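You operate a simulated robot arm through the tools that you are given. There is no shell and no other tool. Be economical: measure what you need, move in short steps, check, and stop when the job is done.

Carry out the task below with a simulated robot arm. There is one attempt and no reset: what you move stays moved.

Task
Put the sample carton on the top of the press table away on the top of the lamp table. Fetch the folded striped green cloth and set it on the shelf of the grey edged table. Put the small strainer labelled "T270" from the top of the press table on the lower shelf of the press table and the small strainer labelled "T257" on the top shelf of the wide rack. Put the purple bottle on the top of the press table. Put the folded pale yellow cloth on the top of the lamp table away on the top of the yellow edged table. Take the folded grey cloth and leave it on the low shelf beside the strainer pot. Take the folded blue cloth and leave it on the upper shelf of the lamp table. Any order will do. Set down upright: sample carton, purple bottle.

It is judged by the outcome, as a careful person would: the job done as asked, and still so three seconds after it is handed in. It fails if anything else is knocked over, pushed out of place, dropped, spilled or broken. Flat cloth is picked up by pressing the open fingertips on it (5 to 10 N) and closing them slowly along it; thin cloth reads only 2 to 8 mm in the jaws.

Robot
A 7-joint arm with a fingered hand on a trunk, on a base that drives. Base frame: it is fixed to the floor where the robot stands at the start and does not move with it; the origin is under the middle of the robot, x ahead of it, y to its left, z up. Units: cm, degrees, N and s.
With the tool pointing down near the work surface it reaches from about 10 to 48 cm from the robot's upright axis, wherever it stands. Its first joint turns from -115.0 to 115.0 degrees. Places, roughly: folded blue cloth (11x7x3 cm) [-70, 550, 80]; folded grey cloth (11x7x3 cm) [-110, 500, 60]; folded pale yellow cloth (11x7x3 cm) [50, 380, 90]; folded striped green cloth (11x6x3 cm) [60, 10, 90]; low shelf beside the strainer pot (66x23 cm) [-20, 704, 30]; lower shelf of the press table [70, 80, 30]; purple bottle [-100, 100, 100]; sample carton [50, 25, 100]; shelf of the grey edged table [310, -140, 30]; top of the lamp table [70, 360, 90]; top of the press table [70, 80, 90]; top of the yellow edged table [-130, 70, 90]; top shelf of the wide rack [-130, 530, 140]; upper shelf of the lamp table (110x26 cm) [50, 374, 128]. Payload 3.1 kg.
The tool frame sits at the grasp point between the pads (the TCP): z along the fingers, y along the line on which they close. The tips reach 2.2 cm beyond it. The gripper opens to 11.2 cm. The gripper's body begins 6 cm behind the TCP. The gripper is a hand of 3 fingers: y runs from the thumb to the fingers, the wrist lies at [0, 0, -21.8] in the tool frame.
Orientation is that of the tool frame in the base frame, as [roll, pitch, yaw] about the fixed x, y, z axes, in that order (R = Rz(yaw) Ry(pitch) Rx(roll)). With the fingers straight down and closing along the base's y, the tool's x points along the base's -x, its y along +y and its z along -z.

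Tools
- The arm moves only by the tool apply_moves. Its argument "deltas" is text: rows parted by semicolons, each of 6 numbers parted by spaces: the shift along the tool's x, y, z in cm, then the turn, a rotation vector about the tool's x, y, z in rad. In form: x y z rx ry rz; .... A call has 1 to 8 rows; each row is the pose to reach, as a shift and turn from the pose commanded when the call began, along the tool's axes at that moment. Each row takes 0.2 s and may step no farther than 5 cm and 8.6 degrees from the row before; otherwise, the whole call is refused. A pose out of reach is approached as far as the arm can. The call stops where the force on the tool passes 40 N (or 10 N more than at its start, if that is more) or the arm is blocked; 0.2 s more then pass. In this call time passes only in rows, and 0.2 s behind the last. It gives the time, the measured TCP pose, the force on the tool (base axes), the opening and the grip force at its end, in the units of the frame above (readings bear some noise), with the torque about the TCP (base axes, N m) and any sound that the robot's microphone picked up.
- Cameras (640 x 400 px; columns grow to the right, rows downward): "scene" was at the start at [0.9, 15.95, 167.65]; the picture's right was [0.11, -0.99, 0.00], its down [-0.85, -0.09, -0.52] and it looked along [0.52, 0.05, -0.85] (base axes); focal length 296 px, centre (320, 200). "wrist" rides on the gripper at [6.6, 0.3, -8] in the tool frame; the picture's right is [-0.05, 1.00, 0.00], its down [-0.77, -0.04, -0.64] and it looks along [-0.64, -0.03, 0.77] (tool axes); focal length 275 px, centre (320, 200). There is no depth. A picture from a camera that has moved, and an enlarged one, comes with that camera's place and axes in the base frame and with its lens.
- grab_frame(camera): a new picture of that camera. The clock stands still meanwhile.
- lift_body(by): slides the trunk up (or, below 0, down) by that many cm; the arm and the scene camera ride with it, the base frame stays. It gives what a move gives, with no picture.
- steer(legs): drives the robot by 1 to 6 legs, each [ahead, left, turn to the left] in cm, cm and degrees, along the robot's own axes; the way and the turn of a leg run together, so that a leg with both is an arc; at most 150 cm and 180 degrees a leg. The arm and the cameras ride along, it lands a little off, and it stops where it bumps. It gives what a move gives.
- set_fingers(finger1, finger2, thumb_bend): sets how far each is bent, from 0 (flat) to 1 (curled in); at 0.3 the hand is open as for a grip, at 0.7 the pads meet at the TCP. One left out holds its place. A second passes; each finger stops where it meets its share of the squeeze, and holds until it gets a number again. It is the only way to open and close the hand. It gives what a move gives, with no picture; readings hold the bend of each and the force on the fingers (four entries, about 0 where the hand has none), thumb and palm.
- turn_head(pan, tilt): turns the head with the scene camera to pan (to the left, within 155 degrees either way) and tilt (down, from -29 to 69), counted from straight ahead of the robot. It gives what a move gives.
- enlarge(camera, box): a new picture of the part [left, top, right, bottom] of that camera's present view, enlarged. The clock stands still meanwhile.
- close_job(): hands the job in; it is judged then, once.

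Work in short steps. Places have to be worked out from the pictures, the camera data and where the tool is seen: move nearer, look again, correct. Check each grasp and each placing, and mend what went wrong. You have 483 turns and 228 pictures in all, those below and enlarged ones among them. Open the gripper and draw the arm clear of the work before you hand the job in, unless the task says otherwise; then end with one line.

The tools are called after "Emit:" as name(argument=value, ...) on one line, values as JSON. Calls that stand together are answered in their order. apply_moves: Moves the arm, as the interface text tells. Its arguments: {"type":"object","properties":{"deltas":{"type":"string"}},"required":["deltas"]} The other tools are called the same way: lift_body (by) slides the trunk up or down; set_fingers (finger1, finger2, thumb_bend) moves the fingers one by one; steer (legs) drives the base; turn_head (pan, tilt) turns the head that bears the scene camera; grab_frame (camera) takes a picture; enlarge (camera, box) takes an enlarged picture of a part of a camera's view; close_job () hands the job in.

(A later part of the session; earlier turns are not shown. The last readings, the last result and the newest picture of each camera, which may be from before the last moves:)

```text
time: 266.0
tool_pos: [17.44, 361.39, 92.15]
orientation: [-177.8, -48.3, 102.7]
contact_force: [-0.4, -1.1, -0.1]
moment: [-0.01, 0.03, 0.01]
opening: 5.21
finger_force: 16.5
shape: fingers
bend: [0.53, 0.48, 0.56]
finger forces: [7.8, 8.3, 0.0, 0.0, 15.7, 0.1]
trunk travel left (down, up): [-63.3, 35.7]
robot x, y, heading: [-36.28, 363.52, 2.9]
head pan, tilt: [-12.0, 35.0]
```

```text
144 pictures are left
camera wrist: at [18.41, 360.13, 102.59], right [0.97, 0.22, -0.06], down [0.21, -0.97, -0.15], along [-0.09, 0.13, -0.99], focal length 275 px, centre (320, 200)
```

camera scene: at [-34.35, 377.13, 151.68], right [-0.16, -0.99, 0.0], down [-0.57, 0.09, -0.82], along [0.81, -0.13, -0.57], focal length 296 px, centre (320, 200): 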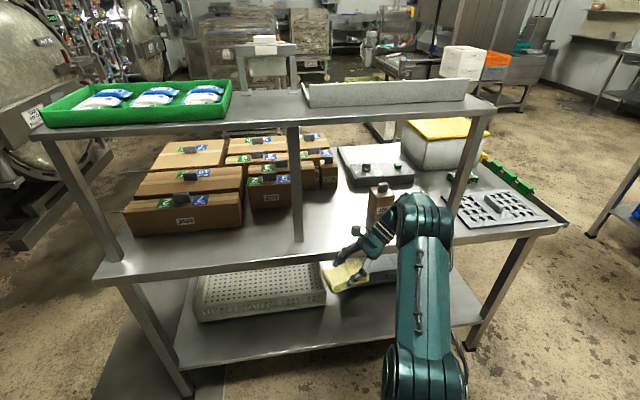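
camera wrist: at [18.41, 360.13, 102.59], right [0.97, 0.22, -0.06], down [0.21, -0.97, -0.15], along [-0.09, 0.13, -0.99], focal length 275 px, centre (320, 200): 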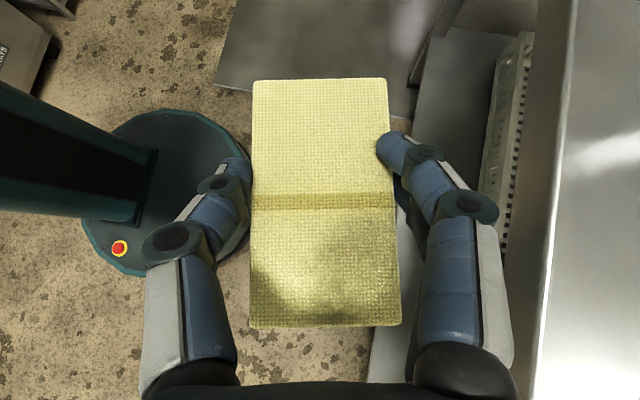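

Everything stayed in place and the cloth is held. Now to the yellow edged table (front edge x≈−93); target spot ≈(−105, 124). I raise 8 cm, turn to heading 180 and travel.

Emit:
lift_body(by=8)

Emit:
steer(legs=[[0, 0, 177], [0, 150, 0], [0, 70, 0]])

Emit:
turn_head(pan=10, tilt=35)

Emit:
grab_frame(camera="scene")

```text
time: 267.2
tool_pos: [17.48, 361.65, 100.2]
orientation: [-177.7, -48.1, 102.6]
contact_force: [0.1, -0.1, -0.8]
moment: [0.02, -0.01, 0.0]
opening: 5.25
finger_force: 15.8
shape: fingers
bend: [0.53, 0.48, 0.56]
finger forces: [7.9, 8.2, 0.0, 0.1, 15.7, 0.0]
trunk travel left (down, up): [-71.3, 27.7]
robot x, y, heading: [-36.24, 363.83, 3.0]
head pan, tilt: [-12.0, 35.0]
```

```text
time: 285.4
tool_pos: [-79.11, 146.47, 100.24]
orientation: [-177.7, -48.2, -77.4]
contact_force: [-0.4, 0.2, -0.2]
moment: [0.0, 0.0, 0.0]
opening: 2.94
finger_force: 11.7
shape: fingers
bend: [0.66, 0.46, 0.58]
finger forces: [0.0, 11.5, 0.0, 0.0, 11.4, 0.0]
trunk travel left (down, up): [-71.3, 27.7]
robot x, y, heading: [-25.33, 144.28, -177.1]
head pan, tilt: [-12.0, 35.0]
```

```text
time: 286.3
tool_pos: [-79.15, 146.4, 100.15]
orientation: [-177.7, -48.0, -77.4]
contact_force: [-0.5, -0.5, -1.0]
moment: [0.05, 0.03, 0.03]
opening: 2.97
finger_force: 11.5
shape: fingers
bend: [0.66, 0.46, 0.58]
finger forces: [0.1, 11.4, 0.0, 0.0, 11.4, 0.0]
trunk travel left (down, up): [-71.3, 27.7]
robot x, y, heading: [-25.32, 144.31, -177.1]
head pan, tilt: [10.0, 35.0]
```

```text
143 pictures are left
camera scene: at [-27.01, 127.27, 159.68], right [-0.22, 0.97, 0.0], down [0.56, 0.13, -0.82], along [-0.8, -0.18, -0.57], focal length 296 px, centre (320, 200)
```

scene: 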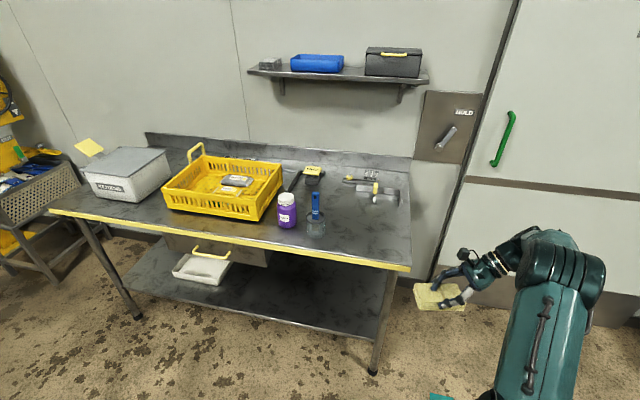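

Grip on one finger changed; I check the cloth with the wrist camera.

Emit:
grab_frame(camera="wrist")

```text
142 pictures are left
camera wrist: at [-80.07, 147.8, 110.54], right [-0.97, -0.22, -0.06], down [-0.21, 0.97, -0.15], along [0.09, -0.13, -0.99], focal length 275 px, centre (320, 200)
```

wrist: 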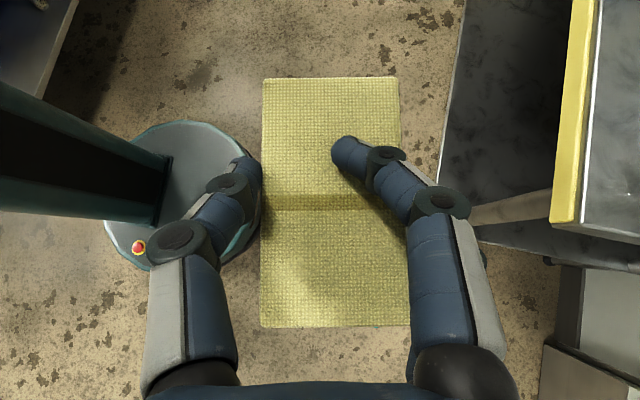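

The cloth is still held between thumb and one finger. I proceed gently: strafe left 20, ahead 28, then lower.

Emit:
steer(legs=[[0, 19, 0], [28, 0, 0]])

Emit:
grab_frame(camera="wrist")

Emit:
grab_frame(camera="scene")

```text
time: 289.4
tool_pos: [-106.67, 125.56, 100.18]
orientation: [-177.6, -48.1, -77.1]
contact_force: [-0.5, 0.2, -0.9]
moment: [-0.02, 0.02, 0.02]
opening: 2.96
finger_force: 11.2
shape: fingers
bend: [0.66, 0.46, 0.58]
finger forces: [0.0, 11.4, 0.0, 0.1, 11.4, 0.0]
trunk travel left (down, up): [-71.3, 27.7]
robot x, y, heading: [-52.7, 123.51, -176.8]
head pan, tilt: [10.0, 35.0]
```

```text
141 pictures are left
camera wrist: at [-107.63, 126.84, 110.51], right [-0.97, -0.22, -0.06], down [-0.21, 0.97, -0.15], along [0.09, -0.13, -0.99], focal length 275 px, centre (320, 200)
```

wrist: 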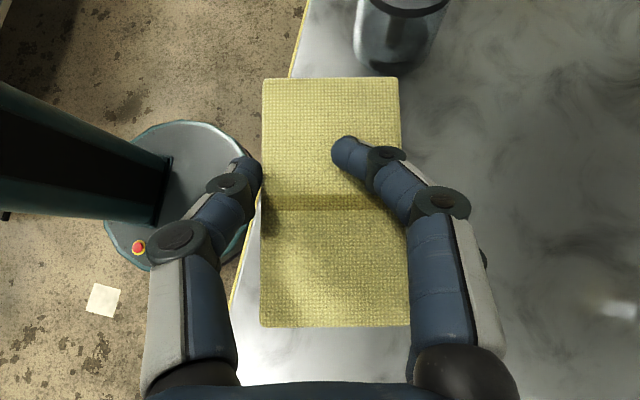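

```text
140 pictures are left
camera scene: at [-54.49, 106.57, 159.68], right [-0.23, 0.97, 0.0], down [0.56, 0.13, -0.82], along [-0.8, -0.19, -0.57], focal length 296 px, centre (320, 200)
```

scene: 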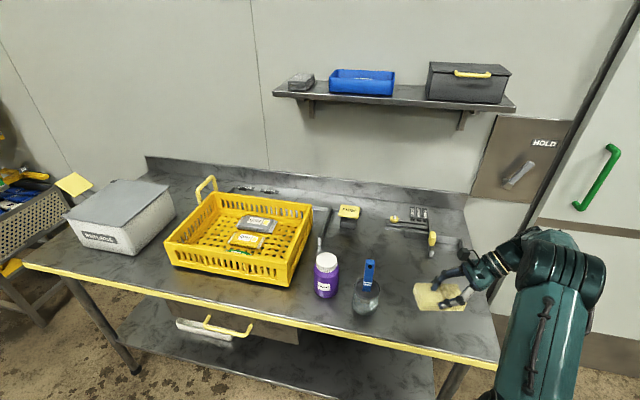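

The cloth is near the front edge, so I go 5 cm further in, then lower.

Emit:
steer(legs=[[5, -2, 0]])

Emit:
lift_body(by=-8)

Emit:
lift_body(by=-1)

Emit:
lift_body(by=-0.8)

```text
time: 290.4
tool_pos: [-111.88, 127.22, 100.08]
orientation: [-177.6, -48.0, -77.2]
contact_force: [-0.4, 0.4, -0.7]
moment: [-0.03, -0.03, -0.01]
opening: 2.95
finger_force: 11.8
shape: fingers
bend: [0.66, 0.46, 0.58]
finger forces: [0.0, 11.4, 0.1, 0.0, 11.4, 0.0]
trunk travel left (down, up): [-71.3, 27.7]
robot x, y, heading: [-58.03, 125.41, -177.0]
head pan, tilt: [10.0, 35.0]
```

```text
time: 291.5
tool_pos: [-111.75, 127.24, 92.11]
orientation: [-177.8, -48.1, -77.1]
contact_force: [0.3, -0.2, 0.4]
moment: [0.0, 0.03, 0.0]
opening: 2.96
finger_force: 10.8
shape: fingers
bend: [0.66, 0.46, 0.58]
finger forces: [0.0, 11.5, 0.0, 0.0, 11.4, 0.0]
trunk travel left (down, up): [-63.3, 35.7]
robot x, y, heading: [-58.05, 125.38, -176.7]
head pan, tilt: [10.0, 35.0]
```

```text
time: 292.1
tool_pos: [-111.57, 127.13, 91.22]
orientation: [-177.7, -48.0, -77.1]
contact_force: [0.1, 1.0, -0.7]
moment: [0.01, -0.02, 0.0]
opening: 2.95
finger_force: 10.9
shape: fingers
bend: [0.66, 0.46, 0.58]
finger forces: [0.1, 11.3, 0.1, 0.1, 11.3, 0.1]
trunk travel left (down, up): [-62.3, 36.7]
robot x, y, heading: [-57.77, 125.69, -176.8]
head pan, tilt: [10.0, 35.0]
```

```text
time: 292.7
tool_pos: [-111.62, 127.15, 90.33]
orientation: [-177.8, -48.0, -77.1]
contact_force: [-0.1, 0.1, -0.6]
moment: [-0.01, 0.01, 0.02]
opening: 2.95
finger_force: 11.0
shape: fingers
bend: [0.66, 0.46, 0.58]
finger forces: [0.2, 11.4, 0.0, 0.0, 11.4, 0.0]
trunk travel left (down, up): [-61.5, 37.5]
robot x, y, heading: [-57.9, 125.07, -176.7]
head pan, tilt: [10.0, 35.0]
```

Emit:
lift_body(by=-0.7)

Emit:
lift_body(by=-0.6)

```text
time: 293.2
tool_pos: [-111.44, 127.09, 89.94]
orientation: [-178.3, -48.3, -76.7]
contact_force: [-2.8, -0.4, 29.4]
moment: [-0.72, 0.57, 0.03]
opening: 2.97
finger_force: 24.6
shape: fingers
bend: [0.7, 0.47, 0.58]
finger forces: [25.9, 10.6, 0.0, 0.0, 12.6, 0.0]
trunk travel left (down, up): [-60.8, 38.2]
robot x, y, heading: [-58.21, 125.37, -176.8]
head pan, tilt: [10.0, 35.0]
```

```text
time: 293.6
tool_pos: [-111.72, 127.06, 89.98]
orientation: [-178.6, -48.4, -76.4]
contact_force: [3.7, 1.1, 19.6]
moment: [-0.43, 0.31, 0.08]
opening: 2.88
finger_force: 20.4
shape: fingers
bend: [0.69, 0.48, 0.58]
finger forces: [17.4, 9.1, 0.0, 0.0, 14.7, 0.1]
trunk travel left (down, up): [-60.6, 38.4]
robot x, y, heading: [-57.65, 125.46, -176.8]
head pan, tilt: [10.0, 35.0]
stopped: the force on the tool passed its limit at 47 N (the readings are from after the stop); the commanded pose is now the measured one
```

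Contact made. Open and lift the hand, then check.

Emit:
set_fingers(finger1=0.3, finger2=0.3, thumb_bend=0.3)

Emit:
lift_body(by=10)

Emit:
grab_frame(camera="wrist")

Emit:
grab_frame(camera="scene")

```text
time: 294.6
tool_pos: [-111.47, 127.06, 89.9]
orientation: [-178.4, -48.3, -76.7]
contact_force: [5.3, 0.6, 13.2]
moment: [-0.29, 0.19, 0.09]
opening: 7.26
finger_force: 6.0
shape: fingers
bend: [0.78, 0.3, 0.3]
finger forces: [12.3, 0.0, 0.0, 0.0, 0.0, 0.0]
trunk travel left (down, up): [-60.6, 38.4]
robot x, y, heading: [-57.82, 125.27, -176.8]
head pan, tilt: [10.0, 35.0]
```

```text
time: 295.9
tool_pos: [-111.78, 127.01, 99.75]
orientation: [-178.2, -48.3, -76.8]
contact_force: [0.8, 0.5, -0.5]
moment: [-0.03, 0.03, 0.0]
opening: 11.12
finger_force: 0.0
shape: fingers
bend: [0.3, 0.3, 0.3]
finger forces: [0.0, 0.0, 0.0, 0.0, 0.1, 0.0]
trunk travel left (down, up): [-70.6, 28.4]
robot x, y, heading: [-57.98, 125.29, -176.8]
head pan, tilt: [10.0, 35.0]
```

```text
139 pictures are left
camera wrist: at [-112.73, 128.53, 110.12], right [-0.97, -0.22, -0.06], down [-0.21, 0.97, -0.15], along [0.09, -0.14, -0.99], focal length 275 px, centre (320, 200)
```

wrist: 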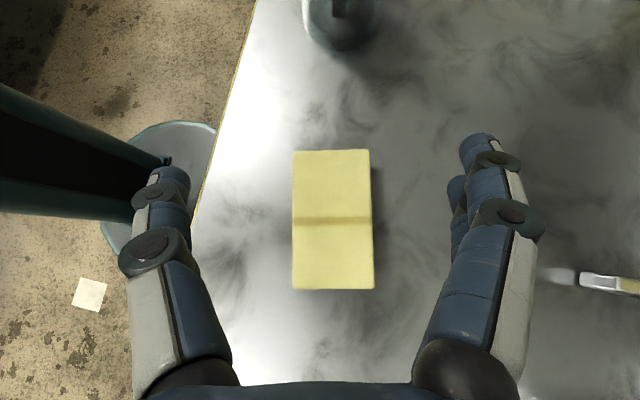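

```text
138 pictures are left
camera scene: at [-59.52, 108.28, 159.05], right [-0.23, 0.97, 0.0], down [0.56, 0.13, -0.82], along [-0.8, -0.19, -0.57], focal length 296 px, centre (320, 200)
```

scene: 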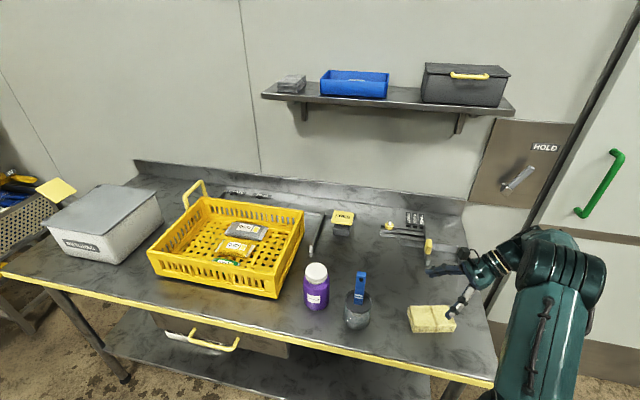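

Yellow cloth placed neatly. Next the purple bottle at ≈(−110, 95). I back off 25 cm and swing the hand to point forward.

Emit:
steer(legs=[[-25, 0, 0]])

Emit:
apply_moves(deltas="0 0 0 -0.1086 0 0.0967;0 0 0 -0.2172 0 0.1934;0 0 0 -0.3258 0 0.2901;0 0 0 -0.4344 0 0.3868;0 0 0 -0.543 0 0.4835;0 0 0 -0.6516 0 0.5802")

Emit:
apply_moves(deltas="0 0 0 -0.1086 0 0.0967;0 0 0 -0.2172 0 0.1934;0 0 0 -0.3258 0 0.2901;0 0 0 -0.4344 0 0.3868;0 0 0 -0.543 0 0.4835;0 0 0 -0.6516 0 0.5802")

```text
time: 297.8
tool_pos: [-86.41, 128.56, 99.87]
orientation: [-178.2, -48.3, -76.8]
contact_force: [-0.2, -0.2, 0.4]
moment: [0.02, 0.0, -0.01]
opening: 11.1
finger_force: 0.1
shape: fingers
bend: [0.3, 0.3, 0.3]
finger forces: [0.0, 0.0, 0.1, 0.0, 0.1, 0.1]
trunk travel left (down, up): [-70.6, 28.4]
robot x, y, heading: [-32.41, 126.65, -176.9]
head pan, tilt: [10.0, 35.0]
```

```text
time: 299.2
tool_pos: [-86.34, 128.52, 99.92]
orientation: [-178.9, -47.3, -126.4]
contact_force: [0.6, -1.1, -0.1]
moment: [0.0, -0.01, -0.03]
opening: 11.15
finger_force: 0.1
shape: fingers
bend: [0.3, 0.3, 0.3]
finger forces: [0.0, 0.0, 0.1, 0.1, 0.0, 0.1]
trunk travel left (down, up): [-70.6, 28.4]
robot x, y, heading: [-32.47, 127.14, -176.9]
head pan, tilt: [10.0, 35.0]
```

```text
time: 300.6
tool_pos: [-86.21, 128.4, 99.89]
orientation: [179.5, -47.1, -175.2]
contact_force: [-0.3, 0.0, 0.0]
moment: [0.0, -0.02, 0.01]
opening: 11.16
finger_force: 0.2
shape: fingers
bend: [0.3, 0.3, 0.3]
finger forces: [0.0, 0.0, 0.1, 0.0, 0.0, 0.0]
trunk travel left (down, up): [-70.6, 28.4]
robot x, y, heading: [-32.33, 126.99, -176.9]
head pan, tilt: [10.0, 35.0]
```

Strafe left 31 cm in front of the bottle, narrow the opening slightly, and look.

Emit:
steer(legs=[[0, 31, 0]])

Emit:
grab_frame(camera="wrist")

Emit:
grab_frame(camera="scene")

```text
time: 302.7
tool_pos: [-84.49, 96.72, 99.83]
orientation: [179.6, -47.0, -175.1]
contact_force: [-0.3, 0.4, -0.1]
moment: [0.03, 0.01, 0.01]
opening: 11.13
finger_force: 0.1
shape: fingers
bend: [0.3, 0.3, 0.3]
finger forces: [0.1, 0.1, 0.1, 0.1, 0.0, 0.0]
trunk travel left (down, up): [-70.6, 28.4]
robot x, y, heading: [-30.62, 94.84, -176.5]
head pan, tilt: [10.0, 35.0]
```

```text
137 pictures are left
camera wrist: at [-83.2, 97.07, 110.26], right [-0.05, 1.0, -0.03], down [0.99, 0.04, -0.13], along [-0.13, -0.04, -0.99], focal length 275 px, centre (320, 200)
```

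wrist: 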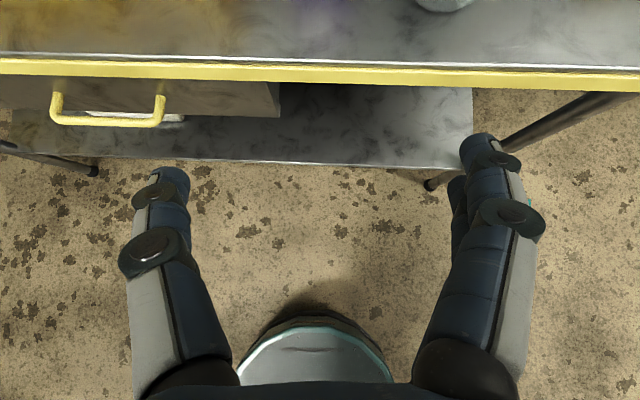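

```text
136 pictures are left
camera scene: at [-32.27, 77.86, 159.04], right [-0.23, 0.97, 0.0], down [0.56, 0.13, -0.82], along [-0.8, -0.19, -0.57], focal length 296 px, centre (320, 200)
```

scene: 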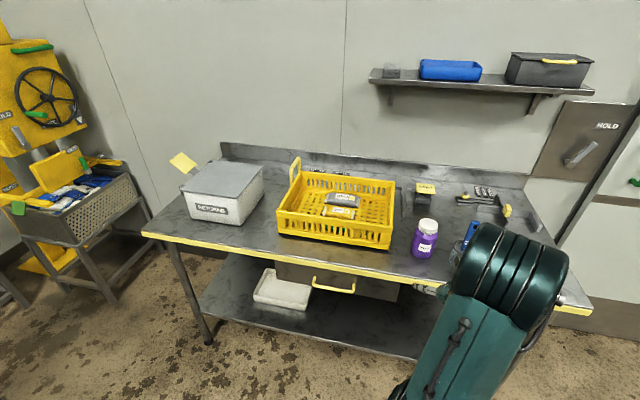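

Bottle ≈(−109.3, 94.9). Drive ahead 11 cm for a close view.

Emit:
set_fingers(finger1=0.37, finger2=0.37, thumb_bend=0.37)

Emit:
steer(legs=[[11, 0, 0]])

Emit:
grab_frame(camera="wrist")

```text
time: 303.7
tool_pos: [-84.48, 96.79, 99.91]
orientation: [179.7, -47.0, -175.0]
contact_force: [-0.4, -0.1, -0.3]
moment: [-0.01, -0.01, -0.01]
opening: 9.29
finger_force: 0.0
shape: fingers
bend: [0.37, 0.37, 0.37]
finger forces: [0.0, 0.0, 0.0, 0.0, 0.1, 0.1]
trunk travel left (down, up): [-70.6, 28.4]
robot x, y, heading: [-30.76, 95.01, -176.8]
head pan, tilt: [10.0, 35.0]
```

```text
time: 304.9
tool_pos: [-95.48, 96.24, 99.8]
orientation: [179.7, -47.2, -175.2]
contact_force: [0.2, 0.3, 0.0]
moment: [0.01, -0.03, -0.01]
opening: 9.28
finger_force: 0.0
shape: fingers
bend: [0.37, 0.37, 0.37]
finger forces: [0.0, 0.0, 0.1, 0.0, 0.0, 0.0]
trunk travel left (down, up): [-70.6, 28.4]
robot x, y, heading: [-41.44, 94.37, -176.9]
head pan, tilt: [10.0, 35.0]
```

```text
135 pictures are left
camera wrist: at [-94.07, 96.57, 110.22], right [-0.05, 1.0, -0.03], down [0.99, 0.04, -0.13], along [-0.13, -0.04, -0.99], focal length 275 px, centre (320, 200)
```

wrist: 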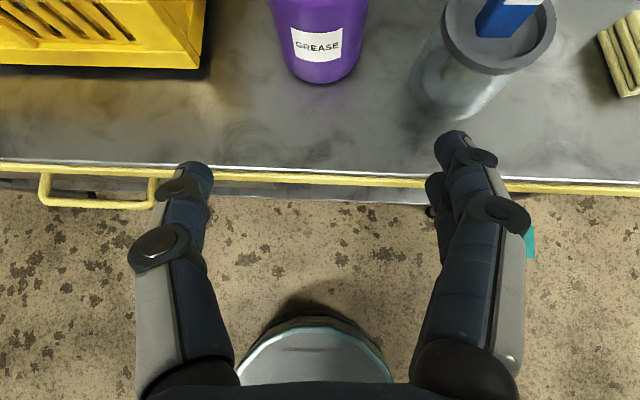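

Bottle centre ≈(−110.8, 95.1), Ø≈6.5. Narrow to bend 0.4 and move to the pre-grasp.

Emit:
set_fingers(finger1=0.4, finger2=0.4, thumb_bend=0.4)

Emit:
apply_moves(deltas="3.4 0.1 3.2 0 0 0;6.84 0.2 6.5 0 0 0")

Emit:
grab_frame(camera="wrist")

```text
time: 305.9
tool_pos: [-95.38, 96.29, 99.85]
orientation: [179.7, -47.1, -175.2]
contact_force: [-0.3, 0.5, -0.7]
moment: [0.0, 0.03, 0.02]
opening: 8.42
finger_force: 0.0
shape: fingers
bend: [0.4, 0.4, 0.4]
finger forces: [0.0, 0.0, 0.1, 0.1, 0.0, 0.0]
trunk travel left (down, up): [-70.6, 28.4]
robot x, y, heading: [-41.36, 94.15, -176.6]
head pan, tilt: [10.0, 35.0]
```

```text
time: 306.5
tool_pos: [-104.82, 95.59, 100.33]
orientation: [179.7, -47.1, -175.2]
contact_force: [0.4, -0.1, -0.6]
moment: [-0.01, -0.05, 0.01]
opening: 8.43
finger_force: 0.0
shape: fingers
bend: [0.4, 0.4, 0.4]
finger forces: [0.0, 0.1, 0.1, 0.0, 0.1, 0.0]
trunk travel left (down, up): [-70.6, 28.4]
robot x, y, heading: [-41.32, 94.28, -176.6]
head pan, tilt: [10.0, 35.0]
```

```text
134 pictures are left
camera wrist: at [-103.51, 96.04, 110.66], right [-0.05, 1.0, -0.03], down [0.99, 0.04, -0.13], along [-0.13, -0.04, -0.99], focal length 275 px, centre (320, 200)
```

wrist: 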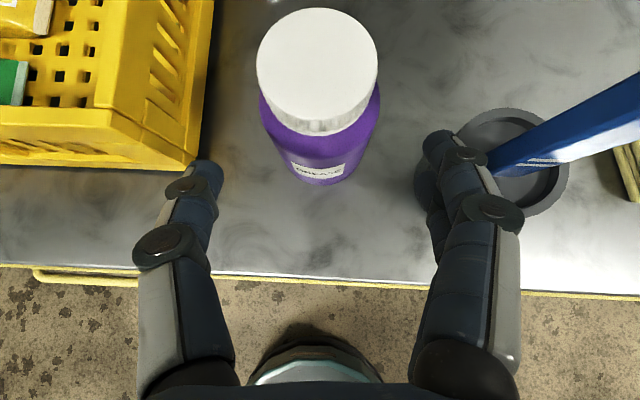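

Bottle centre ≈(−110.7, 95.2), top z≈100. Crate wall and cup are clear of the fingers. I advance to TCP z≈94.3 and close.

Emit:
apply_moves(deltas="-0.1 0 3 0 0 0;-0.2 0 6 0 0 0;-0.3 0 8.3 0 0 0")

Emit:
grab_frame(camera="wrist")

```text
time: 307.3
tool_pos: [-110.44, 95.03, 94.57]
orientation: [179.7, -47.1, -175.2]
contact_force: [-0.2, 0.9, -0.4]
moment: [0.02, 0.0, -0.02]
opening: 8.44
finger_force: 0.1
shape: fingers
bend: [0.4, 0.4, 0.4]
finger forces: [0.0, 0.1, 0.1, 0.1, 0.0, 0.0]
trunk travel left (down, up): [-70.6, 28.4]
robot x, y, heading: [-41.74, 94.86, -176.9]
head pan, tilt: [10.0, 35.0]
```

```text
133 pictures are left
camera wrist: at [-109.14, 95.4, 105.0], right [-0.05, 1.0, -0.03], down [0.99, 0.04, -0.13], along [-0.13, -0.04, -0.99], focal length 275 px, centre (320, 200)
```

wrist: 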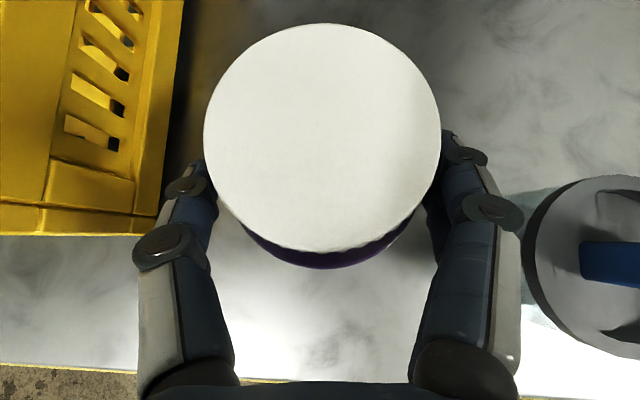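

Centred. Close the fingers.

Emit:
set_fingers(finger1=0.7, finger2=0.7, thumb_bend=0.7)

Emit:
lift_body(by=2)

Emit:
grab_frame(camera="wrist")

```text
time: 308.3
tool_pos: [-110.32, 95.12, 94.74]
orientation: [179.8, -47.0, -175.2]
contact_force: [1.3, 0.2, -0.6]
moment: [0.1, -0.03, -0.04]
opening: 6.65
finger_force: 17.6
shape: fingers
bend: [0.47, 0.46, 0.52]
finger forces: [8.7, 8.7, 0.0, 0.0, 16.9, 0.1]
trunk travel left (down, up): [-70.6, 28.4]
robot x, y, heading: [-41.1, 94.03, -176.9]
head pan, tilt: [10.0, 35.0]
```

```text
time: 308.9
tool_pos: [-110.47, 94.96, 96.63]
orientation: [179.8, -47.1, -175.2]
contact_force: [-0.5, 0.3, -3.9]
moment: [0.01, -0.05, 0.0]
opening: 6.66
finger_force: 16.9
shape: fingers
bend: [0.47, 0.46, 0.52]
finger forces: [8.9, 8.2, 0.0, 0.0, 17.0, 0.0]
trunk travel left (down, up): [-72.6, 26.4]
robot x, y, heading: [-41.29, 94.41, -176.8]
head pan, tilt: [10.0, 35.0]
```

```text
132 pictures are left
camera wrist: at [-109.13, 95.39, 106.99], right [-0.05, 1.0, -0.03], down [0.99, 0.04, -0.13], along [-0.13, -0.04, -0.99], focal length 275 px, centre (320, 200)
```

wrist: 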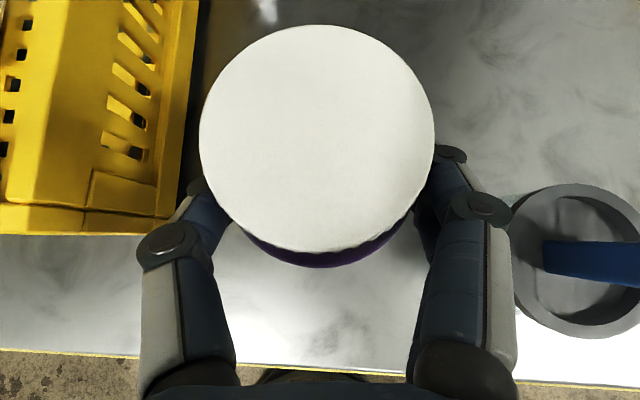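

Bottle held upright (17 N). Lift 6 more, back off, and retract the arm so it can swing round in the aisle.

Emit:
lift_body(by=6)

Emit:
steer(legs=[[-22, 0, 0]])

Emit:
apply_moves(deltas="-2.6 0 -2.8 0 0 0;-5.2 0 -5.6 0 0 0;-7.8 0 -8.4 0 0 0;-10.4 0 -11.2 0 0 0;-12 0 -13 0 0 0")

Emit:
steer(legs=[[16, 0, 0], [0, 0, 177]])

Emit:
turn_head(pan=-20, tilt=30)

Emit:
grab_frame(camera="scene")

Emit:
grab_frame(camera="wrist")

```text
time: 309.9
tool_pos: [-110.4, 95.11, 102.59]
orientation: [179.7, -47.0, -175.2]
contact_force: [-0.1, 0.2, -4.5]
moment: [-0.01, -0.09, 0.01]
opening: 6.66
finger_force: 17.1
shape: fingers
bend: [0.47, 0.46, 0.52]
finger forces: [8.8, 8.2, 0.0, 0.0, 17.0, 0.0]
trunk travel left (down, up): [-78.6, 20.4]
robot x, y, heading: [-41.47, 94.09, -176.9]
head pan, tilt: [10.0, 35.0]
```

```text
time: 311.6
tool_pos: [-88.3, 96.04, 102.7]
orientation: [179.7, -47.1, -174.9]
contact_force: [-0.3, 0.2, -4.3]
moment: [-0.01, -0.06, -0.03]
opening: 6.65
finger_force: 17.1
shape: fingers
bend: [0.47, 0.46, 0.52]
finger forces: [8.8, 8.2, 0.0, 0.1, 17.1, 0.1]
trunk travel left (down, up): [-78.6, 20.4]
robot x, y, heading: [-19.29, 95.68, -176.6]
head pan, tilt: [10.0, 35.0]
```

```text
time: 312.8
tool_pos: [-70.53, 97.75, 103.01]
orientation: [179.6, -47.1, -174.9]
contact_force: [-0.2, 0.3, -3.8]
moment: [0.01, -0.05, 0.02]
opening: 6.67
finger_force: 16.9
shape: fingers
bend: [0.47, 0.46, 0.52]
finger forces: [9.0, 8.1, 0.1, 0.0, 16.9, 0.0]
trunk travel left (down, up): [-78.6, 20.4]
robot x, y, heading: [-19.31, 95.46, -176.6]
head pan, tilt: [10.0, 35.0]
```

```text
time: 321.5
tool_pos: [15.79, 91.34, 102.84]
orientation: [179.8, -47.1, 3.4]
contact_force: [-0.4, -0.4, -4.4]
moment: [0.01, 0.06, -0.02]
opening: 6.61
finger_force: 15.7
shape: fingers
bend: [0.47, 0.46, 0.52]
finger forces: [8.7, 7.8, 0.1, 0.0, 16.5, 0.1]
trunk travel left (down, up): [-78.6, 20.4]
robot x, y, heading: [-35.23, 94.66, 2.0]
head pan, tilt: [10.0, 35.0]
```

```text
time: 322.5
tool_pos: [16.0, 91.34, 102.89]
orientation: [179.7, -47.1, 3.6]
contact_force: [-0.1, 0.0, -4.5]
moment: [0.02, 0.05, 0.02]
opening: 6.6
finger_force: 16.4
shape: fingers
bend: [0.47, 0.46, 0.52]
finger forces: [8.6, 7.8, 0.0, 0.2, 16.5, 0.0]
trunk travel left (down, up): [-78.6, 20.4]
robot x, y, heading: [-35.14, 95.03, 1.9]
head pan, tilt: [-20.0, 30.0]
```

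```text
131 pictures are left
camera scene: at [-33.01, 106.93, 167.83], right [-0.31, -0.95, 0.0], down [-0.48, 0.15, -0.87], along [0.82, -0.27, -0.5], focal length 296 px, centre (320, 200)
```

scene: 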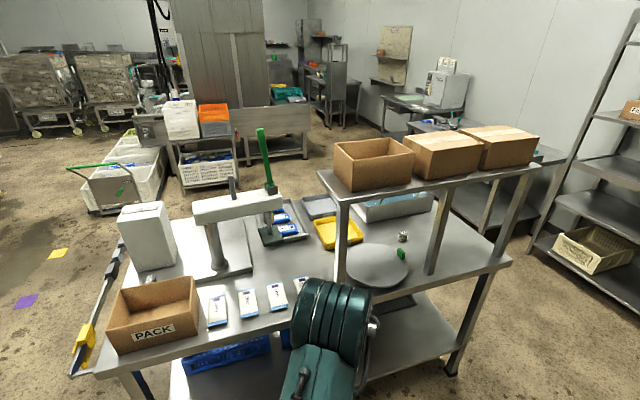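

```text
130 pictures are left
camera wrist: at [14.51, 90.96, 113.29], right [0.03, -1.0, -0.03], down [-0.99, -0.02, -0.13], along [0.13, 0.03, -0.99], focal length 275 px, centre (320, 200)
```

wrist: 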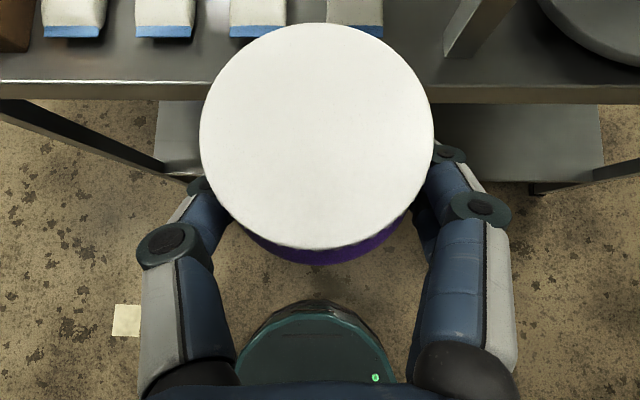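

Bottle secure and upright. Strafe right to y≈23 (middle of the bay between posts), lower 4 cm, and look.

Emit:
steer(legs=[[0, -68, 0]])

Emit:
lift_body(by=-4.5)

Emit:
turn_head(pan=0, tilt=35)

Emit:
grab_frame(camera="scene")

Emit:
grab_frame(camera="wrist")

```text
time: 326.2
tool_pos: [18.39, 25.09, 102.92]
orientation: [179.8, -47.1, 3.8]
contact_force: [0.0, -0.4, -3.6]
moment: [-0.01, 0.06, -0.02]
opening: 6.64
finger_force: 16.5
shape: fingers
bend: [0.47, 0.46, 0.52]
finger forces: [8.9, 7.9, 0.0, 0.0, 16.3, 0.0]
trunk travel left (down, up): [-78.6, 20.4]
robot x, y, heading: [-32.66, 28.26, 2.2]
head pan, tilt: [-20.0, 30.0]
```

```text
time: 327.1
tool_pos: [18.39, 25.19, 98.41]
orientation: [179.7, -47.0, 4.0]
contact_force: [0.0, 0.7, -4.6]
moment: [0.0, 0.06, 0.02]
opening: 6.64
finger_force: 16.7
shape: fingers
bend: [0.47, 0.46, 0.52]
finger forces: [8.8, 7.8, 0.0, 0.0, 16.6, 0.0]
trunk travel left (down, up): [-74.1, 24.9]
robot x, y, heading: [-32.38, 28.37, 2.0]
head pan, tilt: [-20.0, 30.0]
```

```text
time: 327.9
tool_pos: [18.37, 25.22, 98.4]
orientation: [179.7, -47.1, 3.9]
contact_force: [0.2, 0.1, -4.6]
moment: [-0.01, 0.09, -0.03]
opening: 6.62
finger_force: 16.2
shape: fingers
bend: [0.47, 0.46, 0.52]
finger forces: [8.8, 7.8, 0.0, 0.0, 16.4, 0.1]
trunk travel left (down, up): [-74.1, 24.9]
robot x, y, heading: [-32.82, 28.48, 2.6]
head pan, tilt: [0.0, 35.0]
```

```text
129 pictures are left
camera scene: at [-30.45, 43.62, 162.55], right [0.04, -1.0, 0.0], down [-0.57, -0.02, -0.82], along [0.82, 0.03, -0.57], focal length 296 px, centre (320, 200)
```

scene: 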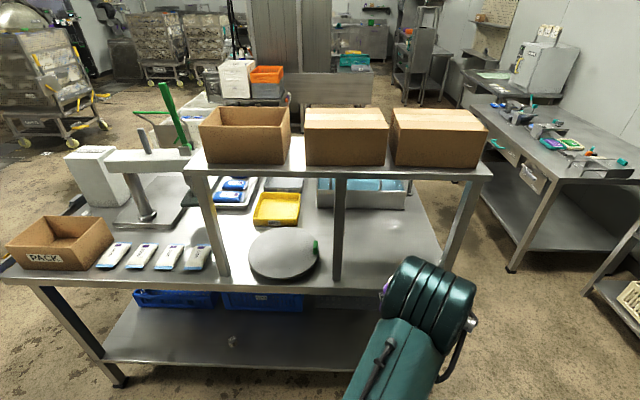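

```text
128 pictures are left
camera wrist: at [16.97, 24.83, 108.78], right [0.03, -1.0, -0.03], down [-0.99, -0.03, -0.13], along [0.13, 0.03, -0.99], focal length 275 px, centre (320, 200)
```

wrist: 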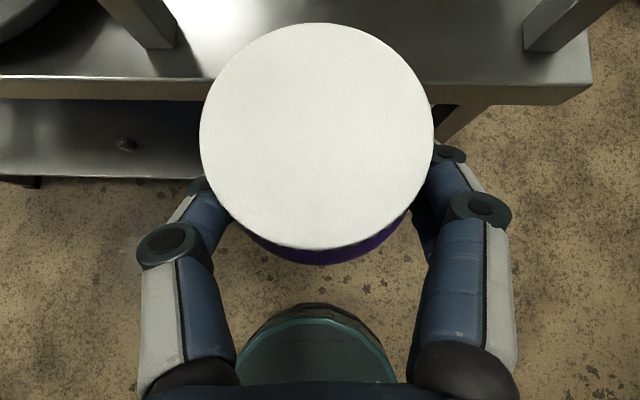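

Bay spans y≈9–36; shift right 4 and drive ahead 15, then check.

Emit:
steer(legs=[[0, -4, -2], [15, 0, 0]])

Emit:
grab_frame(camera="scene")

Emit:
grab_frame(camera="wrist")

```text
time: 329.7
tool_pos: [33.18, 19.4, 98.35]
orientation: [179.7, -46.9, 1.7]
contact_force: [0.7, 0.5, -3.9]
moment: [-0.02, 0.05, -0.01]
opening: 6.63
finger_force: 16.5
shape: fingers
bend: [0.47, 0.46, 0.52]
finger forces: [8.9, 7.9, 0.0, 0.0, 16.8, 0.0]
trunk travel left (down, up): [-74.1, 24.9]
robot x, y, heading: [-17.79, 24.77, 0.1]
head pan, tilt: [0.0, 35.0]
```

```text
127 pictures are left
camera scene: at [-14.79, 39.63, 162.55], right [0.0, -1.0, 0.0], down [-0.57, 0.0, -0.82], along [0.82, 0.0, -0.57], focal length 296 px, centre (320, 200)
```

scene: 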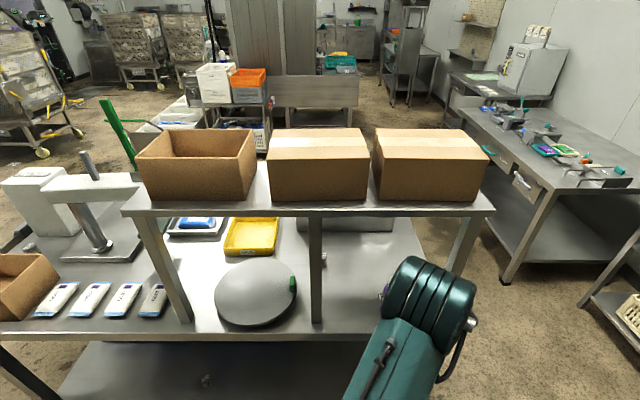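

```text
126 pictures are left
camera wrist: at [31.84, 19.05, 108.74], right [-0.01, -1.0, -0.03], down [-0.99, 0.01, -0.13], along [0.13, 0.03, -0.99], focal length 275 px, centre (320, 200)
```

wrist: 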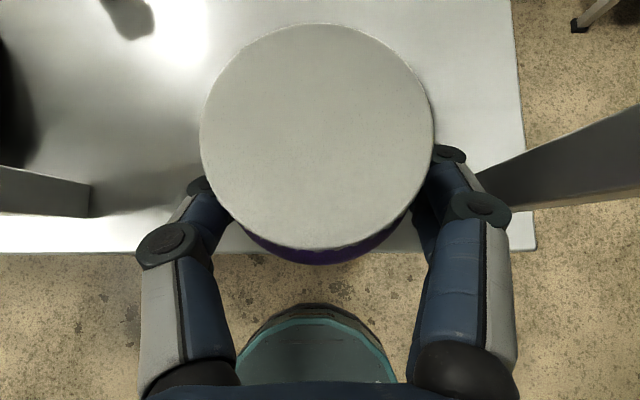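

Shift left 3 and go ahead 10 cm, then lower.

Emit:
steer(legs=[[0, 3, 0], [10.5, 0, 0]])

Emit:
lift_body(by=-3)

Emit:
lift_body(by=-0.6)

```text
time: 331.3
tool_pos: [43.86, 22.12, 98.33]
orientation: [179.8, -47.0, 1.7]
contact_force: [-0.6, 0.5, -4.6]
moment: [0.03, 0.04, 0.0]
opening: 6.61
finger_force: 16.4
shape: fingers
bend: [0.47, 0.46, 0.52]
finger forces: [9.0, 8.0, 0.0, 0.0, 16.8, 0.0]
trunk travel left (down, up): [-74.1, 24.9]
robot x, y, heading: [-7.74, 27.43, 0.0]
head pan, tilt: [0.0, 35.0]
```

```text
time: 332.1
tool_pos: [43.49, 22.3, 95.37]
orientation: [179.7, -47.1, 1.7]
contact_force: [-0.4, 0.0, -4.0]
moment: [-0.01, 0.03, -0.04]
opening: 6.64
finger_force: 16.5
shape: fingers
bend: [0.47, 0.46, 0.52]
finger forces: [8.9, 8.0, 0.1, 0.0, 16.7, 0.1]
trunk travel left (down, up): [-71.1, 27.9]
robot x, y, heading: [-7.38, 27.23, 0.1]
head pan, tilt: [0.0, 35.0]
```

```text
time: 332.6
tool_pos: [43.69, 22.21, 94.77]
orientation: [179.7, -47.1, 1.8]
contact_force: [0.8, 0.5, -4.0]
moment: [0.01, 0.06, 0.02]
opening: 6.63
finger_force: 16.4
shape: fingers
bend: [0.47, 0.46, 0.52]
finger forces: [8.9, 7.9, 0.1, 0.1, 16.7, 0.0]
trunk travel left (down, up): [-70.5, 28.5]
robot x, y, heading: [-7.37, 27.37, 0.2]
head pan, tilt: [0.0, 35.0]
```

Emit:
lift_body(by=-0.3)

Emit:
lift_body(by=-0.3)

```text
time: 333.1
tool_pos: [43.69, 22.35, 94.61]
orientation: [179.6, -47.4, 1.8]
contact_force: [2.8, 1.8, 6.4]
moment: [-0.14, -0.05, 0.07]
opening: 6.63
finger_force: 16.6
shape: fingers
bend: [0.47, 0.47, 0.52]
finger forces: [8.6, 7.7, 0.0, 0.0, 17.1, 0.0]
trunk travel left (down, up): [-70.2, 28.8]
robot x, y, heading: [-7.54, 27.3, 0.0]
head pan, tilt: [0.0, 35.0]
```

```text
time: 333.7
tool_pos: [43.59, 22.35, 94.58]
orientation: [179.6, -47.5, 1.8]
contact_force: [6.7, 1.6, 22.0]
moment: [-0.04, -0.33, 0.0]
opening: 6.63
finger_force: 16.7
shape: fingers
bend: [0.47, 0.47, 0.52]
finger forces: [8.6, 7.6, 0.1, 0.0, 16.7, 0.0]
trunk travel left (down, up): [-69.9, 29.1]
robot x, y, heading: [-7.55, 27.37, 0.0]
head pan, tilt: [0.0, 35.0]
```

The bottle stands on the table. I relieve the pressure by 0.3 cm, open to 0.4, and retract along the tool axis.

Emit:
lift_body(by=0.4)

Emit:
set_fingers(finger1=0.36, finger2=0.36, thumb_bend=0.36)

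Emit:
apply_moves(deltas="0 0 -3 0 0 0;0 0 -6 0 0 0;0 0 -9 0 0 0")

Emit:
grab_frame(camera="wrist")

```text
time: 334.2
tool_pos: [43.43, 22.28, 94.57]
orientation: [179.7, -47.0, 1.6]
contact_force: [5.3, 0.9, 8.1]
moment: [-0.12, -0.21, 0.03]
opening: 6.64
finger_force: 15.9
shape: fingers
bend: [0.47, 0.47, 0.52]
finger forces: [9.0, 7.8, 0.0, 0.0, 16.5, 0.0]
trunk travel left (down, up): [-70.3, 28.7]
robot x, y, heading: [-6.89, 27.11, -0.0]
head pan, tilt: [0.0, 35.0]
```

```text
time: 335.2
tool_pos: [43.52, 22.35, 94.62]
orientation: [179.7, -47.1, 1.7]
contact_force: [0.1, -0.6, 0.0]
moment: [0.0, 0.03, -0.01]
opening: 9.43
finger_force: 0.1
shape: fingers
bend: [0.36, 0.36, 0.36]
finger forces: [0.0, 0.0, 0.0, 0.1, 0.0, 0.0]
trunk travel left (down, up): [-70.3, 28.7]
robot x, y, heading: [-7.6, 27.53, -0.2]
head pan, tilt: [0.0, 35.0]
```

```text
time: 336.0
tool_pos: [36.89, 22.26, 100.79]
orientation: [179.7, -47.1, 1.8]
contact_force: [0.4, 0.2, 0.2]
moment: [0.02, 0.01, 0.01]
opening: 9.46
finger_force: 0.1
shape: fingers
bend: [0.36, 0.36, 0.36]
finger forces: [0.1, 0.0, 0.0, 0.0, 0.0, 0.0]
trunk travel left (down, up): [-70.3, 28.7]
robot x, y, heading: [-7.69, 27.52, 0.2]
head pan, tilt: [0.0, 35.0]
```

```text
125 pictures are left
camera wrist: at [35.47, 21.88, 111.16], right [-0.01, -1.0, -0.03], down [-0.99, 0.01, -0.13], along [0.13, 0.03, -0.99], focal length 275 px, centre (320, 200)
```

wrist: 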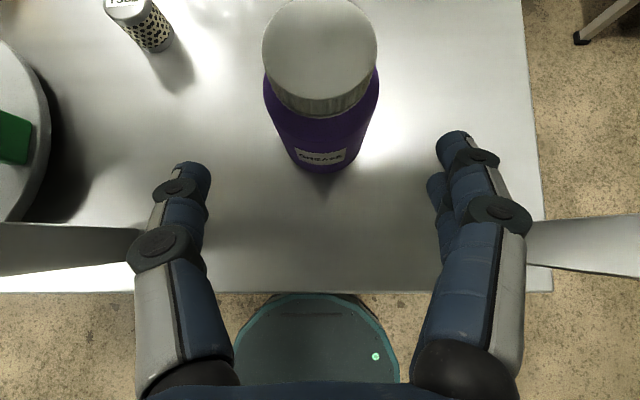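

Bottle is upright on the press table. Next, identify the strainer near (61, 141): I back off, go left along the table and look at it.

Emit:
steer(legs=[[-26, 0, 0], [0, 125, 0]])

Emit:
lift_body(by=20)

Emit:
turn_head(pan=-10, tilt=40)

Emit:
grab_frame(camera="scene")

```text
time: 343.7
tool_pos: [11.38, 146.73, 100.84]
orientation: [179.6, -47.1, 2.0]
contact_force: [-0.6, 0.5, 0.1]
moment: [-0.01, 0.01, 0.03]
opening: 9.46
finger_force: 0.1
shape: fingers
bend: [0.36, 0.36, 0.36]
finger forces: [0.1, 0.1, 0.0, 0.0, 0.1, 0.0]
trunk travel left (down, up): [-70.3, 28.7]
robot x, y, heading: [-32.92, 152.14, 0.5]
head pan, tilt: [0.0, 35.0]
```

```text
time: 345.9
tool_pos: [11.34, 146.75, 120.75]
orientation: [179.7, -47.0, 1.9]
contact_force: [0.2, -0.9, -0.2]
moment: [0.03, 0.03, 0.01]
opening: 9.45
finger_force: 0.0
shape: fingers
bend: [0.36, 0.36, 0.36]
finger forces: [0.0, 0.0, 0.1, 0.0, 0.0, 0.0]
trunk travel left (down, up): [-90.3, 8.7]
robot x, y, heading: [-32.92, 151.55, 0.3]
head pan, tilt: [0.0, 35.0]
```

```text
time: 346.6
tool_pos: [11.34, 146.75, 120.68]
orientation: [179.7, -47.0, 2.0]
contact_force: [-0.4, -0.3, -0.2]
moment: [-0.01, -0.01, -0.05]
opening: 9.47
finger_force: 0.1
shape: fingers
bend: [0.36, 0.36, 0.36]
finger forces: [0.0, 0.0, 0.0, 0.0, 0.0, 0.0]
trunk travel left (down, up): [-90.3, 8.7]
robot x, y, heading: [-33.48, 151.98, 0.3]
head pan, tilt: [-10.0, 40.0]
```

```text
124 pictures are left
camera scene: at [-30.61, 165.58, 178.0], right [-0.17, -0.99, 0.0], down [-0.63, 0.11, -0.77], along [0.76, -0.13, -0.64], focal length 296 px, centre (320, 200)
```

scene: 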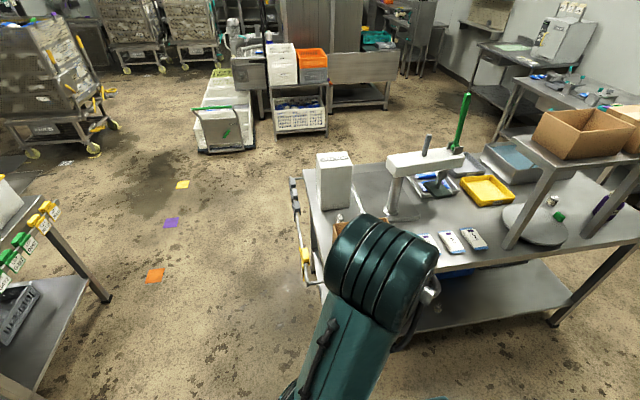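

Emit:
enlarge(camera="scene", box=[305, 190, 375, 240])

```text
8.00 times, centred on (340, 215) of scene
camera zoom: at [-30.61, 165.58, 178.0], right [-0.17, -0.99, 0.0], down [-0.63, 0.11, -0.77], along [0.76, -0.13, -0.64], focal length 2364 px, centre (160, 80)
```

zoom: 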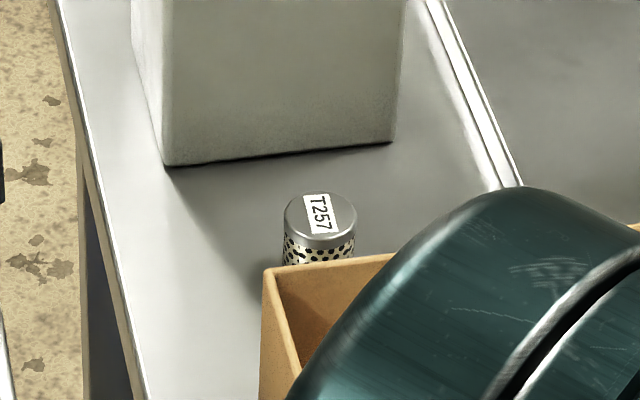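

That is T257, at ≈(59.8, 141.4), between the PACK carton and a white box. I go round to the table's left end and face it from the north (heading −90).

Emit:
steer(legs=[[0, 52, 0], [98, 0, 0], [0, 0, -90]])

Emit:
turn_head(pan=-5, tilt=45)

Emit:
grab_frame(camera="scene")

Emit:
grab_frame(camera="wrist")

```text
time: 358.0
tool_pos: [59.96, 158.7, 120.61]
orientation: [179.7, -47.1, -86.8]
contact_force: [0.0, -0.3, -0.1]
moment: [0.04, 0.01, 0.0]
opening: 9.47
finger_force: 0.1
shape: fingers
bend: [0.36, 0.36, 0.36]
finger forces: [0.1, 0.0, 0.0, 0.1, 0.1, 0.0]
trunk travel left (down, up): [-90.3, 8.7]
robot x, y, heading: [63.54, 203.11, -88.5]
head pan, tilt: [-10.0, 40.0]
```

```text
time: 358.7
tool_pos: [59.94, 158.57, 120.72]
orientation: [179.7, -47.1, -86.6]
contact_force: [0.3, -0.8, 0.2]
moment: [0.03, 0.01, 0.0]
opening: 9.45
finger_force: 0.1
shape: fingers
bend: [0.36, 0.36, 0.36]
finger forces: [0.1, 0.0, 0.0, 0.0, 0.1, 0.0]
trunk travel left (down, up): [-90.3, 8.7]
robot x, y, heading: [63.98, 203.04, -88.3]
head pan, tilt: [-5.0, 45.0]
```

```text
122 pictures are left
camera scene: at [78.62, 201.38, 177.27], right [-1.0, 0.06, 0.0], down [0.04, 0.71, -0.71], along [-0.04, -0.71, -0.71], focal length 296 px, centre (320, 200)
```

scene: 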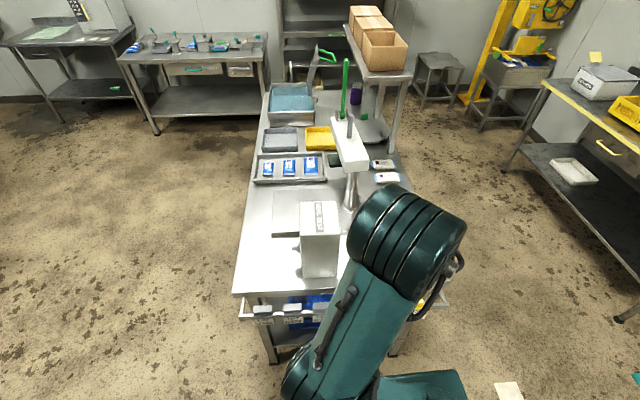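

```text
121 pictures are left
camera wrist: at [59.58, 160.01, 131.12], right [-1.0, -0.02, -0.03], down [-0.02, 0.99, -0.13], along [0.03, -0.13, -0.99], focal length 275 px, centre (320, 200)
```

wrist: 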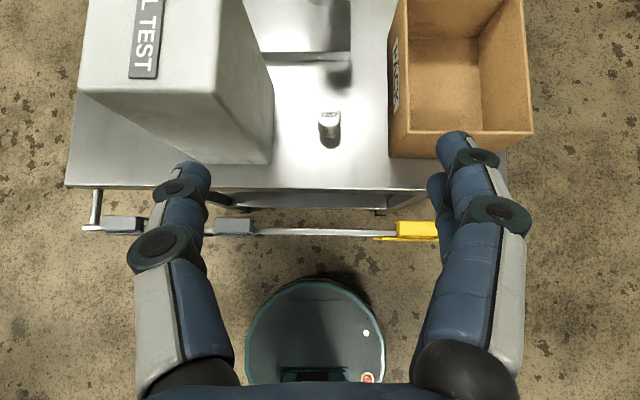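

T257 ≈(59.6, 142.5); gap between PACK box (x≤48) and white box (x≥67.4). I narrow the fingers and lower 23 cm.

Emit:
set_fingers(finger1=0.44, finger2=0.44, thumb_bend=0.44)

Emit:
lift_body(by=-22)

Emit:
grab_frame(camera="wrist")

```text
time: 359.7
tool_pos: [59.95, 158.6, 120.85]
orientation: [179.7, -47.1, -86.7]
contact_force: [-0.4, -0.5, -0.7]
moment: [0.0, 0.0, -0.01]
opening: 7.29
finger_force: 0.1
shape: fingers
bend: [0.44, 0.44, 0.44]
finger forces: [0.0, 0.0, 0.0, 0.1, 0.1, 0.0]
trunk travel left (down, up): [-90.3, 8.7]
robot x, y, heading: [63.73, 203.08, -88.2]
head pan, tilt: [-5.0, 45.0]
```

```text
time: 362.0
tool_pos: [60.01, 158.68, 98.74]
orientation: [179.7, -47.1, -86.8]
contact_force: [-0.6, 0.3, 1.5]
moment: [0.02, 0.0, -0.01]
opening: 7.29
finger_force: 0.2
shape: fingers
bend: [0.44, 0.44, 0.44]
finger forces: [0.0, 0.0, 0.1, 0.1, 0.1, 0.1]
trunk travel left (down, up): [-68.3, 30.7]
robot x, y, heading: [64.12, 202.88, -88.3]
head pan, tilt: [-5.0, 45.0]
```

```text
120 pictures are left
camera wrist: at [59.58, 160.02, 109.12], right [-1.0, -0.02, -0.03], down [-0.02, 0.99, -0.13], along [0.03, -0.13, -0.99], focal length 275 px, centre (320, 200)
```

wrist: 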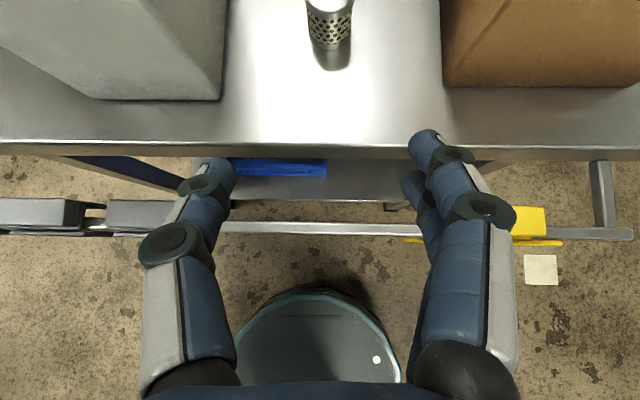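

Clear path. Move to the pre-grasp.

Emit:
apply_moves(deltas="1.6 0.4 4.2 0 0 0;3.2 0.8 8.5 0 0 0;4.7 1.2 12.7 0 0 0")

Emit:
grab_frame(camera="wrist")

```text
time: 362.8
tool_pos: [59.37, 145.27, 93.49]
orientation: [179.7, -46.9, -86.8]
contact_force: [0.6, 0.2, 0.9]
moment: [0.02, -0.01, -0.01]
opening: 7.26
finger_force: 0.0
shape: fingers
bend: [0.44, 0.44, 0.44]
finger forces: [0.0, 0.1, 0.0, 0.0, 0.0, 0.0]
trunk travel left (down, up): [-68.3, 30.7]
robot x, y, heading: [64.24, 203.46, -88.2]
head pan, tilt: [-5.0, 45.0]
```

```text
119 pictures are left
camera wrist: at [59.04, 146.66, 103.81], right [-1.0, -0.02, -0.03], down [-0.02, 0.99, -0.13], along [0.03, -0.13, -0.99], focal length 275 px, centre (320, 200)
```

wrist: 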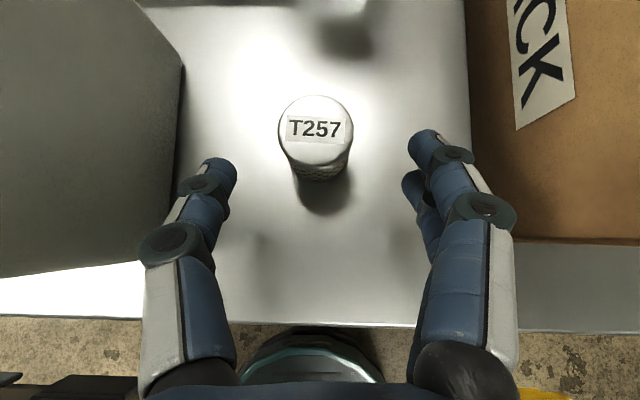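

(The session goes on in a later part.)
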